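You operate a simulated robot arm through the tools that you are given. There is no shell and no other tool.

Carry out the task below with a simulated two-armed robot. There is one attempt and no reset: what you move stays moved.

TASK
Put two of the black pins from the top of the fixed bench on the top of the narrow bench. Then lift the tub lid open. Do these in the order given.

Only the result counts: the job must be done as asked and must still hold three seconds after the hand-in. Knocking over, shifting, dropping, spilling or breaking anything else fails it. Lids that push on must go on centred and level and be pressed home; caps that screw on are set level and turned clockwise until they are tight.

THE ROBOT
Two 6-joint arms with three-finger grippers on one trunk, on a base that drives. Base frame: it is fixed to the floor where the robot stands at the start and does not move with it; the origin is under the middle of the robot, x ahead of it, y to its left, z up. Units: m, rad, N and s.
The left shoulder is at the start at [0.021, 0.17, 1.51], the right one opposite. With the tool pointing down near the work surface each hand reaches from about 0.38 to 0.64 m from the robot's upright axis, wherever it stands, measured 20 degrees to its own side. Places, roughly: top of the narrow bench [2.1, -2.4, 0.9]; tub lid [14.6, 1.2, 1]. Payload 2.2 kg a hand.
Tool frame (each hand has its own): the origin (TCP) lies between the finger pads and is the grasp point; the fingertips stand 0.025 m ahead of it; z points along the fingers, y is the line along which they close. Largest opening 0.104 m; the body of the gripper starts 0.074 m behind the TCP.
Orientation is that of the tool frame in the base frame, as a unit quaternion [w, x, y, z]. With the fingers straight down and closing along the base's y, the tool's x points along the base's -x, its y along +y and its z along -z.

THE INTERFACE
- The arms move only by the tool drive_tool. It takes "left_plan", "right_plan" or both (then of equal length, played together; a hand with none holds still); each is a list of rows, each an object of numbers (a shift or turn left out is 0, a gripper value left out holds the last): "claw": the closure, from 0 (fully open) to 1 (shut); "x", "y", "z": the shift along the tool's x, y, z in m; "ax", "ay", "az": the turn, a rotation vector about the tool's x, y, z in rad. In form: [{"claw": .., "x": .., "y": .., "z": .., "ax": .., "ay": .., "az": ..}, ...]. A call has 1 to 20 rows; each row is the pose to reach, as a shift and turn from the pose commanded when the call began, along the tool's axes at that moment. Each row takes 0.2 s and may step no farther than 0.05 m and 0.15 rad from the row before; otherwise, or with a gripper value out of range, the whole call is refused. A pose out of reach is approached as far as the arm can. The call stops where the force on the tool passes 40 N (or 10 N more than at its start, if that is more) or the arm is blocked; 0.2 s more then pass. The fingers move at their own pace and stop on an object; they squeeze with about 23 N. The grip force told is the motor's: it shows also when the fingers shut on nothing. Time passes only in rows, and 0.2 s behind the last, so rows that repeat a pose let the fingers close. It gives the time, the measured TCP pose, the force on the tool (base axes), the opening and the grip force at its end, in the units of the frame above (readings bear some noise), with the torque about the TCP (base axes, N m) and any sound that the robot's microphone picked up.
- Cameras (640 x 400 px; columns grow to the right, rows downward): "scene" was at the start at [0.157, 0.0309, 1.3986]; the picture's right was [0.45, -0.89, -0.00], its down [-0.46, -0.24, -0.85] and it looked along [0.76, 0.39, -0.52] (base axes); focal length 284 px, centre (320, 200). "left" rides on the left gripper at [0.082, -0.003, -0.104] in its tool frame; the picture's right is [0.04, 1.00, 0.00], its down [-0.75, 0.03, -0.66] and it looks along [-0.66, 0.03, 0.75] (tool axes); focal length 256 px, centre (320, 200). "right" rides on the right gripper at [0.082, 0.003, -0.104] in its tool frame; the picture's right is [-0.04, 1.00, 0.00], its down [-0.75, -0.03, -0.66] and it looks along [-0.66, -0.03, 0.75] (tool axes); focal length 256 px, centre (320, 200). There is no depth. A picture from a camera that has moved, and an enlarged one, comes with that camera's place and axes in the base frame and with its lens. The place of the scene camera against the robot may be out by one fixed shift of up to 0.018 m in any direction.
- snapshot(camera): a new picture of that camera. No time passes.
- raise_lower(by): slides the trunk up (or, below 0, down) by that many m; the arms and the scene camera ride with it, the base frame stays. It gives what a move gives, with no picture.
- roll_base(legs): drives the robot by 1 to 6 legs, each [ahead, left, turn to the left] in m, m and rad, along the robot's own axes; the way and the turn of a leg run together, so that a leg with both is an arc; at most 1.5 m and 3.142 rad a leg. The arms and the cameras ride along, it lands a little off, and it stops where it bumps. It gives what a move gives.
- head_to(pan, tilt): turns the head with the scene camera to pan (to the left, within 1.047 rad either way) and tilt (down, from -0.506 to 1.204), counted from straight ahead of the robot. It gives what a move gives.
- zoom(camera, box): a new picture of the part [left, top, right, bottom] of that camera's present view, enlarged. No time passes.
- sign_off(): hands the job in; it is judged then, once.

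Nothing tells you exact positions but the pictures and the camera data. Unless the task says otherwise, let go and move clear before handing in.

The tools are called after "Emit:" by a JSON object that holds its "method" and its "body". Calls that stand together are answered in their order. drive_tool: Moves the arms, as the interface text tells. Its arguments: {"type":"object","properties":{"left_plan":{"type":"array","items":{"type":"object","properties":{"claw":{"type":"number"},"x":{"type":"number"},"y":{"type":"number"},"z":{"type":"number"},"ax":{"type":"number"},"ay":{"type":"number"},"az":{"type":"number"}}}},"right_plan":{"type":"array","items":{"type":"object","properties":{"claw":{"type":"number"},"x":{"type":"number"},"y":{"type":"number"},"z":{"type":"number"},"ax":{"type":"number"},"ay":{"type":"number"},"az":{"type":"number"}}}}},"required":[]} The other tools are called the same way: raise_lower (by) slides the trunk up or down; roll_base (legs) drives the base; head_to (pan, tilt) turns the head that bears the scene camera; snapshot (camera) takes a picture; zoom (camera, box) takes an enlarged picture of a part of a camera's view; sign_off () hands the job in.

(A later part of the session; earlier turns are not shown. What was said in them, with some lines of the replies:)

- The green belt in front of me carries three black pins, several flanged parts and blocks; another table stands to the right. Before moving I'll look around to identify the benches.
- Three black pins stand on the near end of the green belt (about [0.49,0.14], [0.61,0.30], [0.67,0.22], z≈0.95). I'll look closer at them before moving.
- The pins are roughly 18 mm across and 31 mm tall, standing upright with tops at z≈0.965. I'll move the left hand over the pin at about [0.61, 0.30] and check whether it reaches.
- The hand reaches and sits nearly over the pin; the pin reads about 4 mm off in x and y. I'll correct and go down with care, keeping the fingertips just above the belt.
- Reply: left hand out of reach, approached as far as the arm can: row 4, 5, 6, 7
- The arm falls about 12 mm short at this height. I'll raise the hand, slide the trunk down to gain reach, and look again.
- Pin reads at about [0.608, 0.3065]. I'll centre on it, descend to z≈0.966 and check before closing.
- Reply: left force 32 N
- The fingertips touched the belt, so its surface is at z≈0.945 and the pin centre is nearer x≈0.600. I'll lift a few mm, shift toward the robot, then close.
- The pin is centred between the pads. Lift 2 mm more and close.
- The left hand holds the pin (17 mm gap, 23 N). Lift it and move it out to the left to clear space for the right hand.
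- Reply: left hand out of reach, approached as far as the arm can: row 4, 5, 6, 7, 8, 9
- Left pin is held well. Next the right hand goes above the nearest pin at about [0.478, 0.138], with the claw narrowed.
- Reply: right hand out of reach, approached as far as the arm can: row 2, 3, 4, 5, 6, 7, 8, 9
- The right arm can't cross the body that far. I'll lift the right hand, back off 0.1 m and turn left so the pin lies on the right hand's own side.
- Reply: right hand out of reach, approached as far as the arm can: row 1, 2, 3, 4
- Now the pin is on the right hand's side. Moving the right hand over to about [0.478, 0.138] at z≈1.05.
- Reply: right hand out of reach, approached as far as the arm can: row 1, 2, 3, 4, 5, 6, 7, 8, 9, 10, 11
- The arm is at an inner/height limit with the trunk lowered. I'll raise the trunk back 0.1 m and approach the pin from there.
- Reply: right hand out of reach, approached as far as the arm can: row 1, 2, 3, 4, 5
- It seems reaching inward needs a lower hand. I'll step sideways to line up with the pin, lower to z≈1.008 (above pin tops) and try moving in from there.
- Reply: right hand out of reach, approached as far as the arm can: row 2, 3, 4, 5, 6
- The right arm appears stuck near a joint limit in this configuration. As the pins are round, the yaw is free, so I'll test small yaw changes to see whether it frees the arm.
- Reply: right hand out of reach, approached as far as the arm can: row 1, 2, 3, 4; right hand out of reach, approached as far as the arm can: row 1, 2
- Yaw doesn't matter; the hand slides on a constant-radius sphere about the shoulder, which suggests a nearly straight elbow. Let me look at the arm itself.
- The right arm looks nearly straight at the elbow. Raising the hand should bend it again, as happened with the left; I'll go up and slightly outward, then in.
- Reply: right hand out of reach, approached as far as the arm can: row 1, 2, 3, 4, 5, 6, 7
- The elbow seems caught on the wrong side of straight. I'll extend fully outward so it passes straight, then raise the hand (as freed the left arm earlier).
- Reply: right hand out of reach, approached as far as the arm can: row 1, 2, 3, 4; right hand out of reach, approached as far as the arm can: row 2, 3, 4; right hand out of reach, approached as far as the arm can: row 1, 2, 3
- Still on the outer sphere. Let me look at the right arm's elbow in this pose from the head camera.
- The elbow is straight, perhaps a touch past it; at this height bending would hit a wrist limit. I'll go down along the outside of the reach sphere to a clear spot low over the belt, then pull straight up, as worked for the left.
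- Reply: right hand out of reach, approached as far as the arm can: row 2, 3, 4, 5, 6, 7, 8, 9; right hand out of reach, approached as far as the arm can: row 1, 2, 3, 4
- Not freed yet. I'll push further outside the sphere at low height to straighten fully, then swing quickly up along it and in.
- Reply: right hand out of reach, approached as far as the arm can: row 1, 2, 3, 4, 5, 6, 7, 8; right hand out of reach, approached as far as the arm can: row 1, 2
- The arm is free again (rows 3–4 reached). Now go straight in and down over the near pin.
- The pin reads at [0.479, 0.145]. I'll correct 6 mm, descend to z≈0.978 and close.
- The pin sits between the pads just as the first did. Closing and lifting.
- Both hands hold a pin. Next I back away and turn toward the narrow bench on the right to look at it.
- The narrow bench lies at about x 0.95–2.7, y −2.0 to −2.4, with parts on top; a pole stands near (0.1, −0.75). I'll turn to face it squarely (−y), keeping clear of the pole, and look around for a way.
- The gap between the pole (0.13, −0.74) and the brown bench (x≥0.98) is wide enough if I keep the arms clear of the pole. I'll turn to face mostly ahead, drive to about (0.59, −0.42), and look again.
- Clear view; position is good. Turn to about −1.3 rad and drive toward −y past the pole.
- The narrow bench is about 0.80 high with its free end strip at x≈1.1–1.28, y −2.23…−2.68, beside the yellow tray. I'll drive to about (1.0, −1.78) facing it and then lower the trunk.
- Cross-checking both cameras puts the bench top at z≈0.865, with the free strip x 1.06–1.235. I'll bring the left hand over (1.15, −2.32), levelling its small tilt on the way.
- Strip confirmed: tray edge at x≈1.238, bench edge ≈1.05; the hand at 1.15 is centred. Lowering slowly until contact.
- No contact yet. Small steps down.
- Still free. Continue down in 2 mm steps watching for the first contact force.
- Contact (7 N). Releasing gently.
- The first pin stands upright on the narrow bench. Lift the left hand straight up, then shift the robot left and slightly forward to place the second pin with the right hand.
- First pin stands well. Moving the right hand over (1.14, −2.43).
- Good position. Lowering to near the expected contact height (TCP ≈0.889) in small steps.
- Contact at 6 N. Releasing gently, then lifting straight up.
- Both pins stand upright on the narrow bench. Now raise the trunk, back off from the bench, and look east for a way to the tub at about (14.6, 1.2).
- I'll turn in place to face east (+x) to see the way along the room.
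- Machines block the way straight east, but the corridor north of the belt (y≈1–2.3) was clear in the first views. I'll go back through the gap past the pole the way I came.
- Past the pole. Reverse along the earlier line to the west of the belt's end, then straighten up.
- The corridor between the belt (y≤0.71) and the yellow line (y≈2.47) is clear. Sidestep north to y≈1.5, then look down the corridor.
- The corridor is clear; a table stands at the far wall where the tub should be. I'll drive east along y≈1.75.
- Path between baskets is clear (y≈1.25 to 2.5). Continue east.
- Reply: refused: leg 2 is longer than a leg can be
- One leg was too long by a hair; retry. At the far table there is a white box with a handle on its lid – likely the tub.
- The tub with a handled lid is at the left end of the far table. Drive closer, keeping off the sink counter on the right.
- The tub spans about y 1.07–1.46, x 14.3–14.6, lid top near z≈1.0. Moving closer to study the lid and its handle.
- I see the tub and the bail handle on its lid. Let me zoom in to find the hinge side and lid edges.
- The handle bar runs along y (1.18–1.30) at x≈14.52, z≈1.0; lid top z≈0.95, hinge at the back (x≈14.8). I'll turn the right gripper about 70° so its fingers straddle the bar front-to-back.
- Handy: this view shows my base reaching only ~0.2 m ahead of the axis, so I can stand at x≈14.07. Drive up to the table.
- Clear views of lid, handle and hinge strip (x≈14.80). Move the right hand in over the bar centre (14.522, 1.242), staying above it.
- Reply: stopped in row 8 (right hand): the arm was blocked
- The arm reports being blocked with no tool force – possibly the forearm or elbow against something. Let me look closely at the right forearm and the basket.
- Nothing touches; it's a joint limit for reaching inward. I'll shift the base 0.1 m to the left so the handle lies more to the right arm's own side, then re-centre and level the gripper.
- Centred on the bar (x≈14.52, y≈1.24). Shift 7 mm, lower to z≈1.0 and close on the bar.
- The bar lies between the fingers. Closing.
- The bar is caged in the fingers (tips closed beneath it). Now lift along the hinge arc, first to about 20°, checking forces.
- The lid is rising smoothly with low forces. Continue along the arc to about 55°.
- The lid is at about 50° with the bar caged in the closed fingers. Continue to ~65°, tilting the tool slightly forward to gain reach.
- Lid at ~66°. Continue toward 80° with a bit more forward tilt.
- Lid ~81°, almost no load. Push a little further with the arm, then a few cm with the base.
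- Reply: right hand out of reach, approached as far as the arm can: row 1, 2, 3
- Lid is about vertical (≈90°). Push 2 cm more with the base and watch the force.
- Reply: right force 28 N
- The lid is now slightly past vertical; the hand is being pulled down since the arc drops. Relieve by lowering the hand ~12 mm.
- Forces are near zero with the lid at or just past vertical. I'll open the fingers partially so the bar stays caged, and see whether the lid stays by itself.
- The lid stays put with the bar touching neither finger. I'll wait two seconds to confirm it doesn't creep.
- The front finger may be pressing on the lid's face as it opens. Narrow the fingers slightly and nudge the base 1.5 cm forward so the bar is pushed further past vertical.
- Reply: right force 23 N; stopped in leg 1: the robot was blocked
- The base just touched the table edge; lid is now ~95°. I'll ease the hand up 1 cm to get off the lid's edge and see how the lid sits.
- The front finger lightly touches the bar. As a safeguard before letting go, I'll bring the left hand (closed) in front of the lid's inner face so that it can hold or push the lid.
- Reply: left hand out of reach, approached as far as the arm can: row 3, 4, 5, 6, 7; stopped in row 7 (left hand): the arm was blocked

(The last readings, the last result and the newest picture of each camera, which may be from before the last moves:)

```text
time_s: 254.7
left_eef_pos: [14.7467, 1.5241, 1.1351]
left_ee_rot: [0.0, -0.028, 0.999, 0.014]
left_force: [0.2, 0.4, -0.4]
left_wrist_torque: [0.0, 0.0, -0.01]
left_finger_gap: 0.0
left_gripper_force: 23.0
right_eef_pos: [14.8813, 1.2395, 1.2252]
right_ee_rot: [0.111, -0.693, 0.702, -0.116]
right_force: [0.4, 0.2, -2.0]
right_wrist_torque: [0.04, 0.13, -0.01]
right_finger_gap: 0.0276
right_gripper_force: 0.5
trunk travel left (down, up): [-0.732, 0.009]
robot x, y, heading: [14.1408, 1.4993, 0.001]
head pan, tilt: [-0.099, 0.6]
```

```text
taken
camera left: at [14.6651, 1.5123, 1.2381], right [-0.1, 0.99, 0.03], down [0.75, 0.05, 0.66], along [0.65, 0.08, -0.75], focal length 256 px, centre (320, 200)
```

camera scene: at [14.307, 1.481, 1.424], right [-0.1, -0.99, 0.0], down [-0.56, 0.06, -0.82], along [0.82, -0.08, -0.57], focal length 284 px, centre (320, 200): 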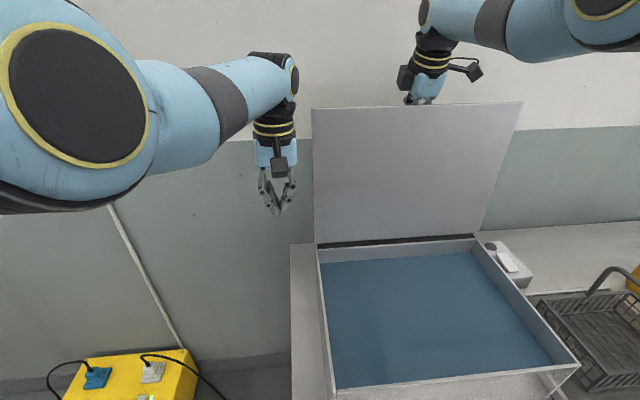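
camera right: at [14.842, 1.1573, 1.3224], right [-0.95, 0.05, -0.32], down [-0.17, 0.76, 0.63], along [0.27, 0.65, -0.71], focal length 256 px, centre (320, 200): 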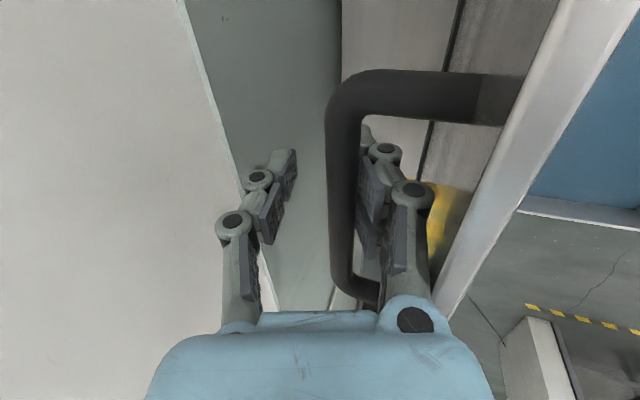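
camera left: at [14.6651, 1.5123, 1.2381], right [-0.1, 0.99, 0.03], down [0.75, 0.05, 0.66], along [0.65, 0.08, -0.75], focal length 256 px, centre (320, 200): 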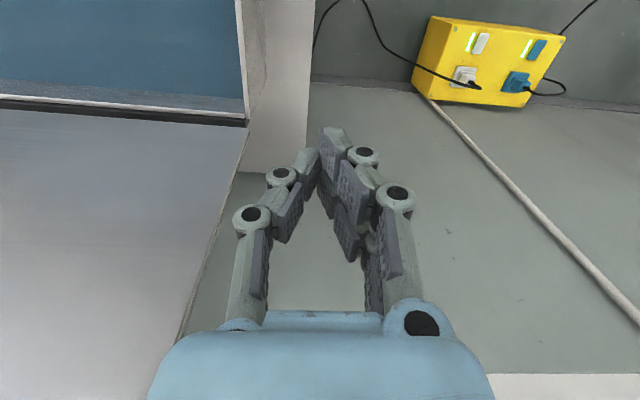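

From this view the lid leans about 8–9° past vertical. Open the right fingers slightly and withdraw straight up, step by step.

Emit:
{"method": "drive_tool", "body": {"right_plan": [{"claw": 0.7}, {"claw": 0.68}, {"y": -0.003, "z": -0.0095}, {"y": -0.006, "z": -0.019}, {"y": -0.0093, "z": -0.0285}, {"y": -0.0124, "z": -0.038}]}}

Emit:
{"method": "snapshot", "body": {"camera": "right"}}

Emit:
{"method": "snapshot", "body": {"camera": "left"}}

```text
time_s: 255.9
left_eef_pos: [14.7472, 1.5253, 1.1355]
left_ee_rot: [0.001, -0.029, 0.999, 0.015]
left_force: [-1.0, 0.6, 1.2]
left_wrist_torque: [-0.01, -0.02, -0.01]
left_finger_gap: 0.0
left_gripper_force: 22.6
right_eef_pos: [14.8732, 1.2389, 1.2424]
right_ee_rot: [0.103, -0.696, 0.703, -0.106]
right_force: [-1.9, -3.0, -13.0]
right_wrist_torque: [0.35, 0.58, 0.54]
right_finger_gap: 0.0432
right_gripper_force: 6.9
trunk travel left (down, up): [-0.732, 0.009]
robot x, y, heading: [14.142, 1.4989, -0.004]
head pan, tilt: [-0.099, 0.6]
stopped in row 6 (right hand): the force on the tool passed its limit at 48 N (the readings are from after the stop); the commanded pose is now the measured one
```

```text
taken
camera right: at [14.8373, 1.1563, 1.3409], right [-0.96, 0.05, -0.29], down [-0.15, 0.76, 0.64], along [0.25, 0.65, -0.71], focal length 256 px, centre (320, 200)
```

right: 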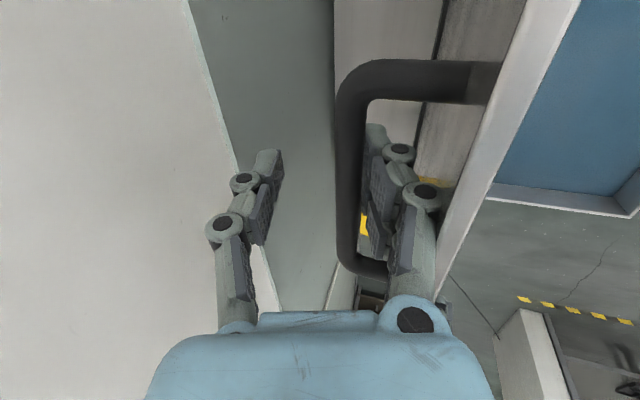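

```text
taken
camera left: at [14.6648, 1.5134, 1.2383], right [-0.1, 0.99, 0.03], down [0.75, 0.05, 0.66], along [0.65, 0.09, -0.75], focal length 256 px, centre (320, 200)
```

left: 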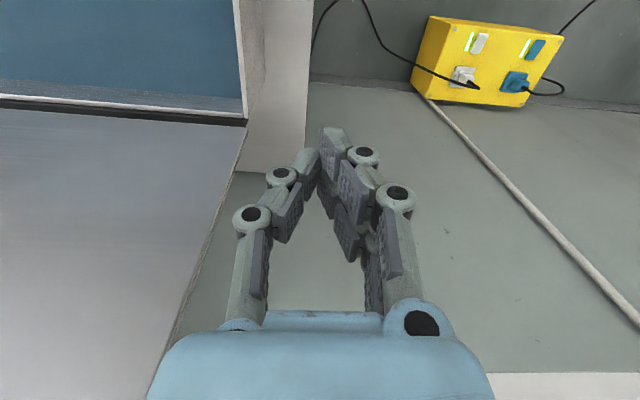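

The front fingertip is hooking under the bar as the hand sits too far back. Lower a few mm, shift the hand ~16 mm toward me so the bar is centred between the fingers, and look.

Emit:
{"method": "drive_tool", "body": {"right_plan": [{"y": 0.0017, "z": 0.0057, "claw": 0.68}, {"y": 0.007, "z": 0.004}, {"y": 0.012, "z": 0.0025}, {"y": 0.017, "z": 0.0011}, {"y": 0.017, "z": 0.0011}]}}

Emit:
{"method": "snapshot", "body": {"camera": "right"}}

Emit:
{"method": "snapshot", "body": {"camera": "left"}}

```text
time_s: 257.1
left_eef_pos: [14.7468, 1.5249, 1.1351]
left_ee_rot: [0.0, -0.029, 0.999, 0.014]
left_force: [-1.0, -0.6, 1.0]
left_wrist_torque: [0.0, 0.03, -0.02]
left_finger_gap: 0.0
left_gripper_force: 22.8
right_eef_pos: [14.8607, 1.2402, 1.2378]
right_ee_rot: [0.105, -0.695, 0.703, -0.107]
right_force: [0.4, 0.6, 0.3]
right_wrist_torque: [0.01, 0.0, 0.0]
right_finger_gap: 0.0328
right_gripper_force: 0.0
trunk travel left (down, up): [-0.732, 0.009]
robot x, y, heading: [14.1425, 1.5035, 0.002]
head pan, tilt: [-0.099, 0.6]
```

```text
taken
camera right: at [14.8237, 1.1583, 1.3368], right [-0.95, 0.05, -0.3], down [-0.16, 0.76, 0.63], along [0.26, 0.65, -0.71], focal length 256 px, centre (320, 200)
```

right: 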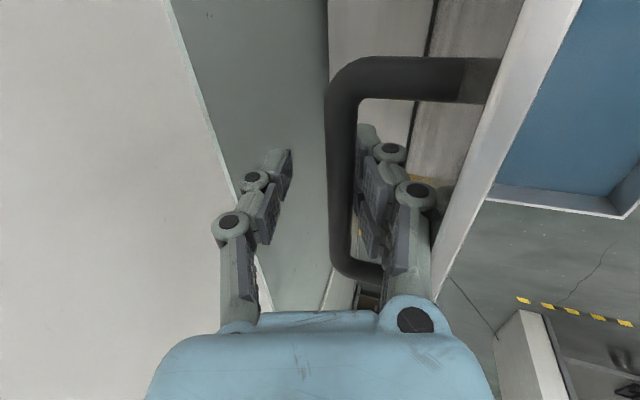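

```text
taken
camera left: at [14.6653, 1.5135, 1.2377], right [-0.1, 0.99, 0.03], down [0.75, 0.06, 0.66], along [0.65, 0.09, -0.75], focal length 256 px, centre (320, 200)
```

left: 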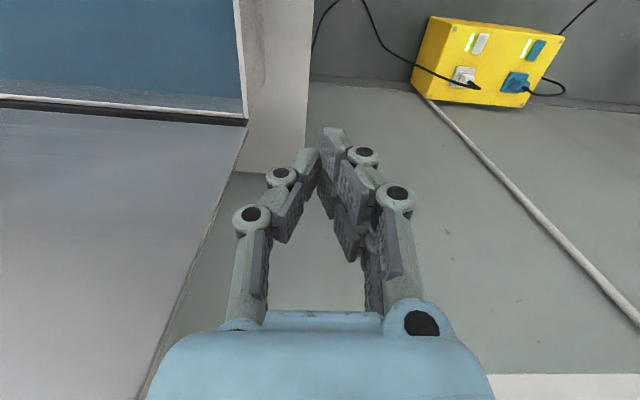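

Withdraw along the tool's own axis instead, so the finger slides out without wedging.

Emit:
{"method": "drive_tool", "body": {"right_plan": [{"z": -0.008}, {"z": -0.016}, {"z": -0.024}, {"z": -0.03}, {"z": -0.03}]}}

Emit:
{"method": "snapshot", "body": {"camera": "right"}}

Emit:
{"method": "snapshot", "body": {"camera": "left"}}

```text
time_s: 258.1
left_eef_pos: [14.7465, 1.5264, 1.1351]
left_ee_rot: [0.001, -0.029, 0.999, 0.015]
left_force: [0.3, 0.1, -0.1]
left_wrist_torque: [-0.03, -0.07, 0.0]
left_finger_gap: 0.0001
left_gripper_force: 23.1
right_eef_pos: [14.845, 1.2382, 1.2562]
right_ee_rot: [0.098, -0.697, 0.703, -0.1]
right_force: [-2.2, -2.0, -15.0]
right_wrist_torque: [0.14, 0.71, 0.41]
right_finger_gap: 0.0439
right_gripper_force: 7.7
trunk travel left (down, up): [-0.732, 0.009]
robot x, y, heading: [14.1452, 1.4986, -0.001]
head pan, tilt: [-0.099, 0.6]
stopped in row 4 (right hand): the force on the tool passed its limit at 46 N (the readings are from after the stop); the commanded pose is now the measured one
```

```text
taken
camera right: at [14.811, 1.1567, 1.3552], right [-0.96, 0.05, -0.28], down [-0.14, 0.76, 0.64], along [0.24, 0.65, -0.72], focal length 256 px, centre (320, 200)
```

right: 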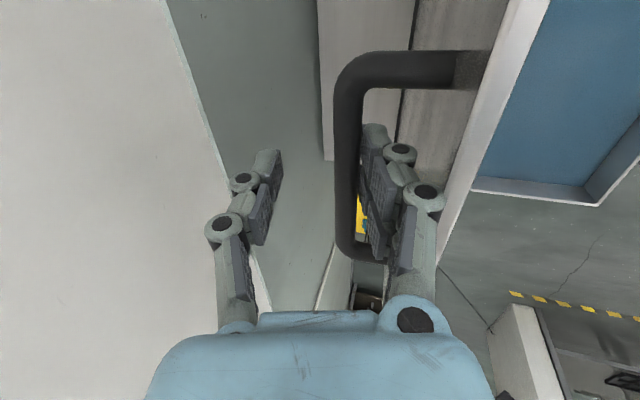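

```text
taken
camera left: at [14.6646, 1.5135, 1.2383], right [-0.1, 0.99, 0.03], down [0.75, 0.05, 0.66], along [0.65, 0.09, -0.75], focal length 256 px, centre (320, 200)
```

left: 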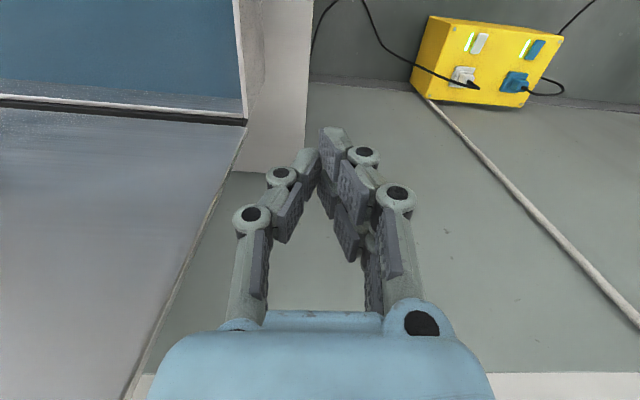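

The bar still catches the front fingertip because the fingers are too narrow here. I'll go back down slightly, push the lid back again, then open wider while shifting so the front finger stays beside the bar.

Emit:
{"method": "drive_tool", "body": {"right_plan": [{"z": 0.006, "claw": 0.68}, {"z": 0.012}, {"y": -0.01, "z": 0.015}, {"y": -0.02, "z": 0.018}, {"y": -0.0288, "z": 0.0203}, {"y": -0.0288, "z": 0.0203}]}}

Emit:
{"method": "snapshot", "body": {"camera": "right"}}

Emit:
{"method": "snapshot", "body": {"camera": "left"}}

```text
time_s: 259.5
left_eef_pos: [14.7454, 1.5258, 1.1346]
left_ee_rot: [0.001, -0.029, 0.999, 0.014]
left_force: [-0.2, 0.1, -0.5]
left_wrist_torque: [0.0, -0.02, 0.0]
left_finger_gap: 0.0
left_gripper_force: 23.2
right_eef_pos: [14.8777, 1.2391, 1.2499]
right_ee_rot: [0.1, -0.696, 0.703, -0.103]
right_force: [-7.9, -1.5, 3.3]
right_wrist_torque: [-0.41, 2.11, 0.22]
right_finger_gap: 0.0523
right_gripper_force: 14.2
trunk travel left (down, up): [-0.732, 0.009]
robot x, y, heading: [14.1395, 1.5007, -0.001]
head pan, tilt: [-0.099, 0.6]
```

```text
taken
camera right: at [14.8423, 1.1581, 1.3471], right [-0.96, 0.05, -0.28], down [-0.15, 0.76, 0.64], along [0.25, 0.65, -0.72], focal length 256 px, centre (320, 200)
```

right: 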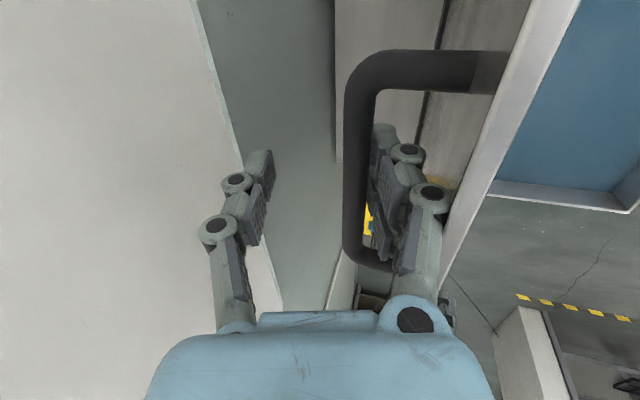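

```text
taken
camera left: at [14.6639, 1.5133, 1.2383], right [-0.1, 0.99, 0.03], down [0.75, 0.05, 0.66], along [0.65, 0.09, -0.75], focal length 256 px, centre (320, 200)
```

left: 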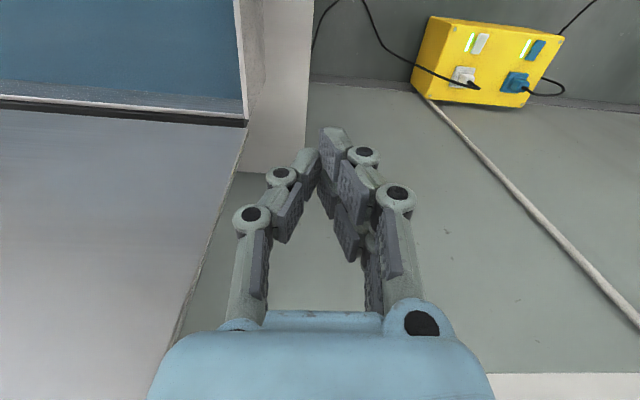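

The lid is against its rear stop now (bar resisting). Open the fingers to just clear the bar, easing off the push.

Emit:
{"method": "drive_tool", "body": {"right_plan": [{"claw": 0.48}, {"y": 0.003, "z": -0.001, "claw": 0.45}, {"y": 0.003, "z": -0.001, "claw": 0.42}, {"y": 0.003, "z": -0.001, "claw": 0.42}, {"y": 0.003, "z": -0.001, "claw": 0.42}]}}

Emit:
{"method": "snapshot", "body": {"camera": "right"}}

Emit:
{"method": "snapshot", "body": {"camera": "left"}}

```text
time_s: 260.7
left_eef_pos: [14.7484, 1.5264, 1.1346]
left_ee_rot: [0.001, -0.029, 0.999, 0.015]
left_force: [0.0, 1.0, -0.4]
left_wrist_torque: [0.02, -0.03, 0.03]
left_finger_gap: 0.0
left_gripper_force: 22.8
right_eef_pos: [14.8793, 1.2399, 1.2494]
right_ee_rot: [0.101, -0.696, 0.704, -0.103]
right_force: [2.9, 1.8, 1.2]
right_wrist_torque: [-0.02, 0.12, -0.02]
right_finger_gap: 0.0591
right_gripper_force: 0.1
trunk travel left (down, up): [-0.732, 0.009]
robot x, y, heading: [14.143, 1.5005, 0.002]
head pan, tilt: [-0.099, 0.6]
```

```text
taken
camera right: at [14.8441, 1.1587, 1.3477], right [-0.96, 0.05, -0.29], down [-0.15, 0.76, 0.64], along [0.25, 0.65, -0.72], focal length 256 px, centre (320, 200)
```

right: 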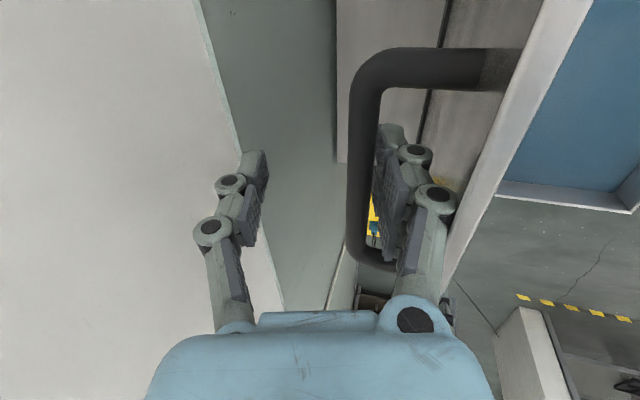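

```text
taken
camera left: at [14.6656, 1.5137, 1.2375], right [-0.1, 0.99, 0.03], down [0.75, 0.06, 0.66], along [0.65, 0.09, -0.75], focal length 256 px, centre (320, 200)
```

left: 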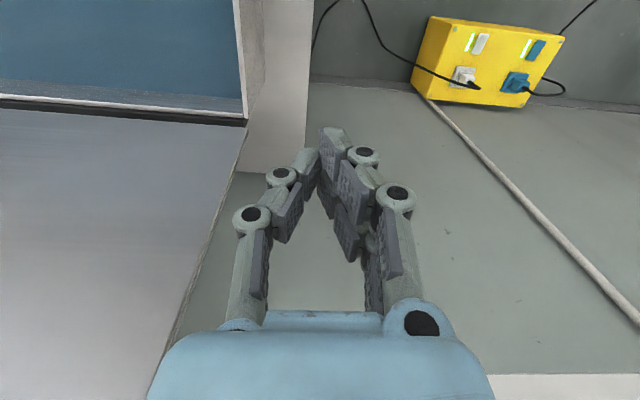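

The lid now leans back (open) onto the front finger, so it tends to stay open. With the fingers wide and the bar near the tips, slide up along the tool axis in small steps.

Emit:
{"method": "drive_tool", "body": {"right_plan": [{"z": -0.005}, {"z": -0.01}, {"z": -0.015}, {"z": -0.02}]}}

Emit:
{"method": "snapshot", "body": {"camera": "right"}}

Emit:
{"method": "snapshot", "body": {"camera": "left"}}

```text
time_s: 261.7
left_eef_pos: [14.7468, 1.5268, 1.1333]
left_ee_rot: [0.0, -0.028, 1.0, 0.014]
left_force: [-0.8, 0.6, 0.0]
left_wrist_torque: [0.03, 0.01, 0.0]
left_finger_gap: 0.0
left_gripper_force: 23.6
right_eef_pos: [14.8724, 1.2395, 1.2689]
right_ee_rot: [0.101, -0.696, 0.703, -0.103]
right_force: [-1.2, 0.0, -0.3]
right_wrist_torque: [0.0, 0.02, -0.03]
right_finger_gap: 0.0614
right_gripper_force: 0.4
trunk travel left (down, up): [-0.732, 0.009]
robot x, y, heading: [14.1414, 1.4974, 0.0]
head pan, tilt: [-0.099, 0.6]
```

```text
taken
camera right: at [14.8376, 1.1577, 1.3667], right [-0.96, 0.05, -0.29], down [-0.15, 0.76, 0.64], along [0.25, 0.65, -0.72], focal length 256 px, centre (320, 200)
```

right: 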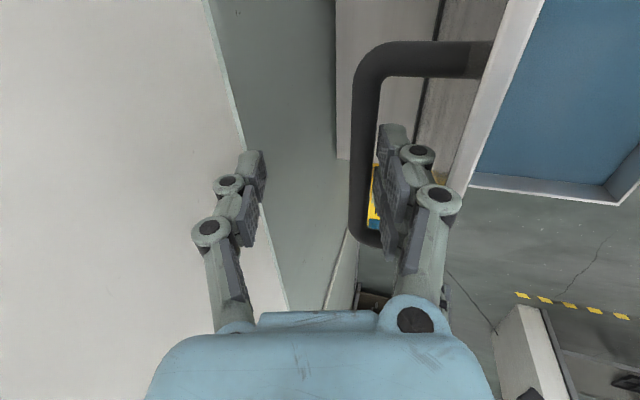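

```text
taken
camera left: at [14.6648, 1.5132, 1.2379], right [-0.1, 0.99, 0.03], down [0.75, 0.05, 0.66], along [0.65, 0.09, -0.75], focal length 256 px, centre (320, 200)
```

left: 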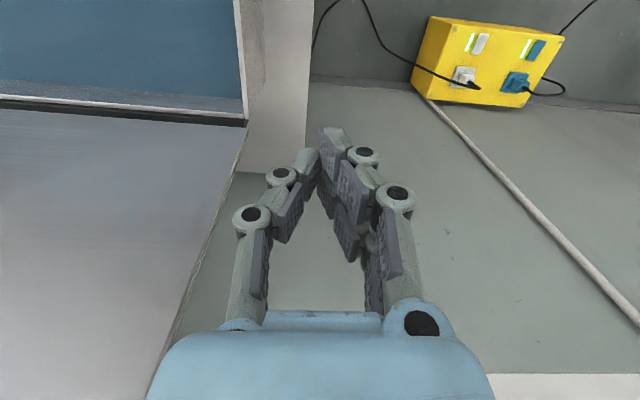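

It slides with hardly any force. Continue withdrawing along the axis.

Emit:
{"method": "drive_tool", "body": {"right_plan": [{"z": -0.006}, {"z": -0.012}, {"z": -0.018}, {"z": -0.024}, {"z": -0.03}]}}

Emit:
{"method": "snapshot", "body": {"camera": "right"}}

Emit:
{"method": "snapshot", "body": {"camera": "left"}}

```text
time_s: 262.9
left_eef_pos: [14.7461, 1.5257, 1.1347]
left_ee_rot: [0.0, -0.029, 0.999, 0.014]
left_force: [0.0, -0.4, 0.0]
left_wrist_torque: [0.01, 0.01, -0.02]
left_finger_gap: 0.0
left_gripper_force: 22.8
right_eef_pos: [14.8638, 1.2386, 1.2976]
right_ee_rot: [0.101, -0.696, 0.703, -0.103]
right_force: [-0.1, 0.0, 0.1]
right_wrist_torque: [-0.01, 0.0, -0.04]
right_finger_gap: 0.0606
right_gripper_force: 0.1
trunk travel left (down, up): [-0.732, 0.009]
robot x, y, heading: [14.1405, 1.5, -0.001]
head pan, tilt: [-0.099, 0.6]
```

```text
taken
camera right: at [14.8288, 1.1581, 1.3952], right [-0.96, 0.05, -0.29], down [-0.15, 0.76, 0.64], along [0.25, 0.65, -0.72], focal length 256 px, centre (320, 200)
```

right: 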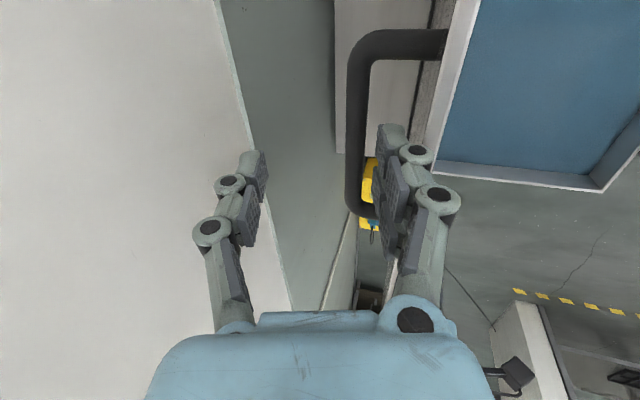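

```text
taken
camera left: at [14.665, 1.5133, 1.2378], right [-0.1, 0.99, 0.03], down [0.75, 0.05, 0.66], along [0.65, 0.09, -0.75], focal length 256 px, centre (320, 200)
```

left: 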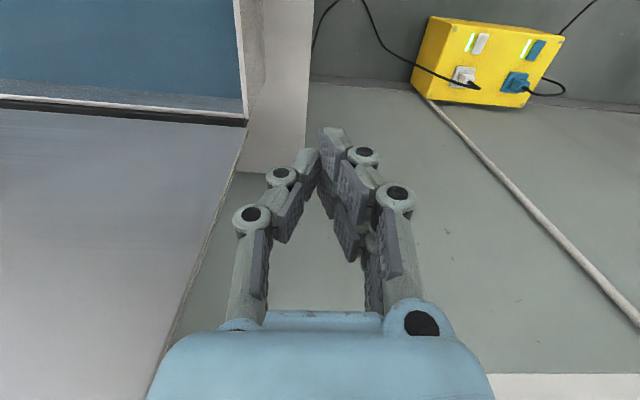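

The hand is free and the lid stays open by itself. Lift fully clear, then back the base away from the table.

Emit:
{"method": "drive_tool", "body": {"right_plan": [{"z": -0.02}, {"z": -0.04}, {"z": -0.06}, {"z": -0.08}]}}

Emit:
{"method": "snapshot", "body": {"camera": "scene"}}

Emit:
{"method": "snapshot", "body": {"camera": "right"}}

```text
time_s: 263.9
left_eef_pos: [14.7473, 1.5262, 1.1347]
left_ee_rot: [-0.001, -0.029, 0.999, 0.014]
left_force: [-0.1, -0.5, 0.7]
left_wrist_torque: [-0.01, -0.02, -0.03]
left_finger_gap: 0.0001
left_gripper_force: 22.3
right_eef_pos: [14.8405, 1.2398, 1.3735]
right_ee_rot: [0.101, -0.696, 0.704, -0.103]
right_force: [1.0, 0.5, -0.4]
right_wrist_torque: [0.01, 0.0, -0.01]
right_finger_gap: 0.0603
right_gripper_force: 0.1
trunk travel left (down, up): [-0.732, 0.009]
robot x, y, heading: [14.1425, 1.4977, -0.001]
head pan, tilt: [-0.099, 0.6]
```

```text
taken
camera scene: at [14.3061, 1.4814, 1.4241], right [-0.1, -0.99, 0.0], down [-0.56, 0.06, -0.82], along [0.82, -0.08, -0.57], focal length 284 px, centre (320, 200)
```

scene: 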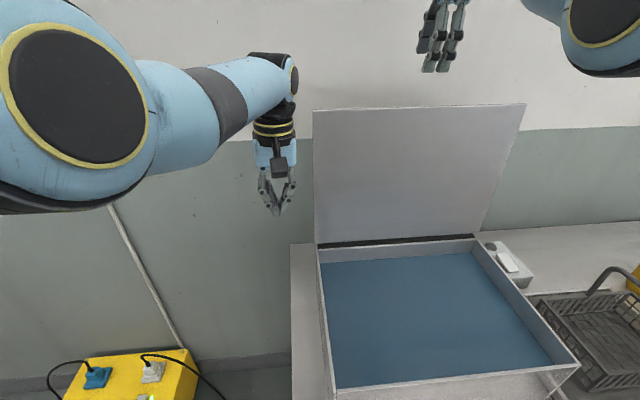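

```text
taken
camera right: at [14.8057, 1.1583, 1.4719], right [-0.96, 0.05, -0.29], down [-0.15, 0.76, 0.64], along [0.25, 0.65, -0.72], focal length 256 px, centre (320, 200)
```

right: 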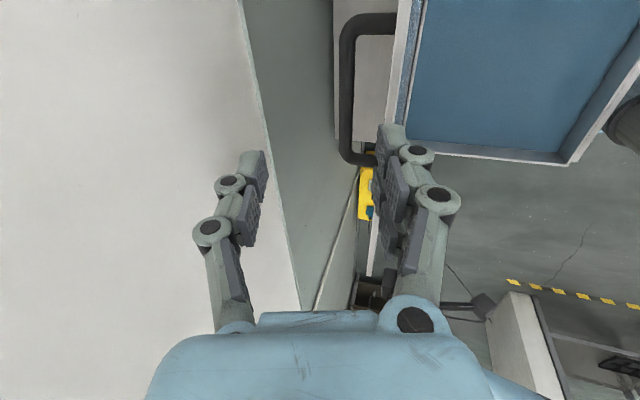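

The lid stands open, leaning slightly past vertical. Back the base straight away from the table.

Emit:
{"method": "roll_base", "body": {"legs": [[-0.35, 0, 0]]}}

Emit:
{"method": "snapshot", "body": {"camera": "scene"}}

Emit:
{"method": "snapshot", "body": {"camera": "left"}}

```text
time_s: 266.1
left_eef_pos: [14.3953, 1.5277, 1.134]
left_ee_rot: [-0.001, -0.03, 0.999, 0.014]
left_force: [-0.3, -0.4, 0.2]
left_wrist_torque: [0.01, -0.02, -0.01]
left_finger_gap: 0.0002
left_gripper_force: 22.7
right_eef_pos: [14.4909, 1.2409, 1.3723]
right_ee_rot: [0.101, -0.697, 0.702, -0.103]
right_force: [-0.7, 0.1, -0.4]
right_wrist_torque: [-0.02, 0.0, -0.02]
right_finger_gap: 0.0602
right_gripper_force: 0.0
trunk travel left (down, up): [-0.732, 0.009]
robot x, y, heading: [13.7908, 1.5033, -0.001]
head pan, tilt: [-0.099, 0.6]
```

```text
taken
camera scene: at [13.9555, 1.4813, 1.424], right [-0.1, -1.0, 0.0], down [-0.56, 0.06, -0.82], along [0.82, -0.08, -0.57], focal length 284 px, centre (320, 200)
```

scene: 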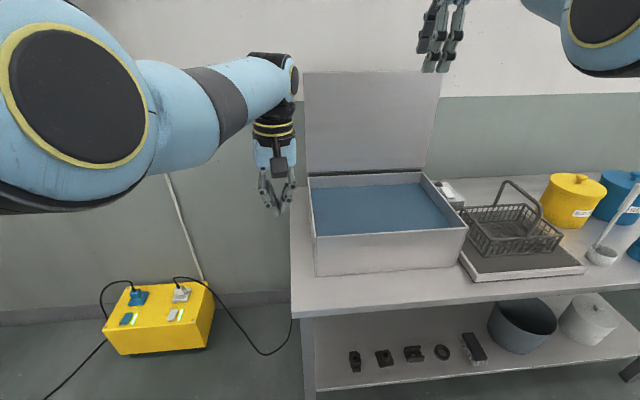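

```text
taken
camera left: at [14.3139, 1.5143, 1.2377], right [-0.1, 0.99, 0.03], down [0.75, 0.06, 0.66], along [0.65, 0.09, -0.75], focal length 256 px, centre (320, 200)
```

left: 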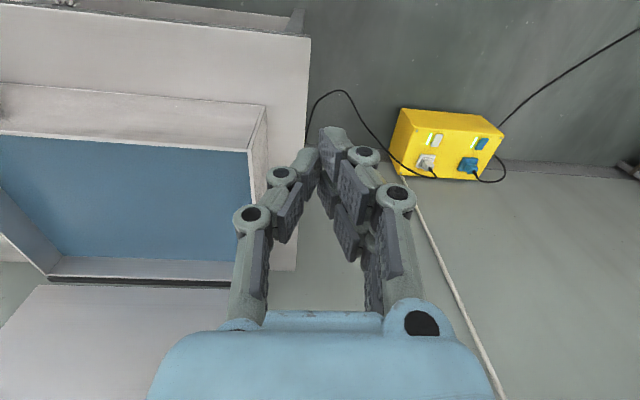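

The lid has stayed open since release, the tub has not moved, and both hands are clear; the two pins stood upright on the narrow bench when last seen. Handing in.

Emit:
{"method": "sign_off", "body": {}}

```text
The job is handed in.
```

I moved two black pins to the narrow bench and then opened the tub lid, in that order, and handed the job in.

- **Pins:** Both came from the green belt, the only place I saw black pins, so I took that to be the fixed bench. They stood upright on the free end of the narrow bench, beside the yellow tray, when I last looked before driving to the tub.
- **Lid:** It is open a few degrees past vertical. It stayed open by itself for several seconds after I let go, and the tub had not moved.
- **Contact with the tub's table:** I pushed the lid's last few centimetres by driving the base forward, and the base stopped against the table. The pictures afterwards showed no shift in the table or the things on it. While I was freeing the fingers from the lid handle, the force on the right hand twice passed its 40 N limit and the move stopped itself.

Both hands were clear of everything at the end.
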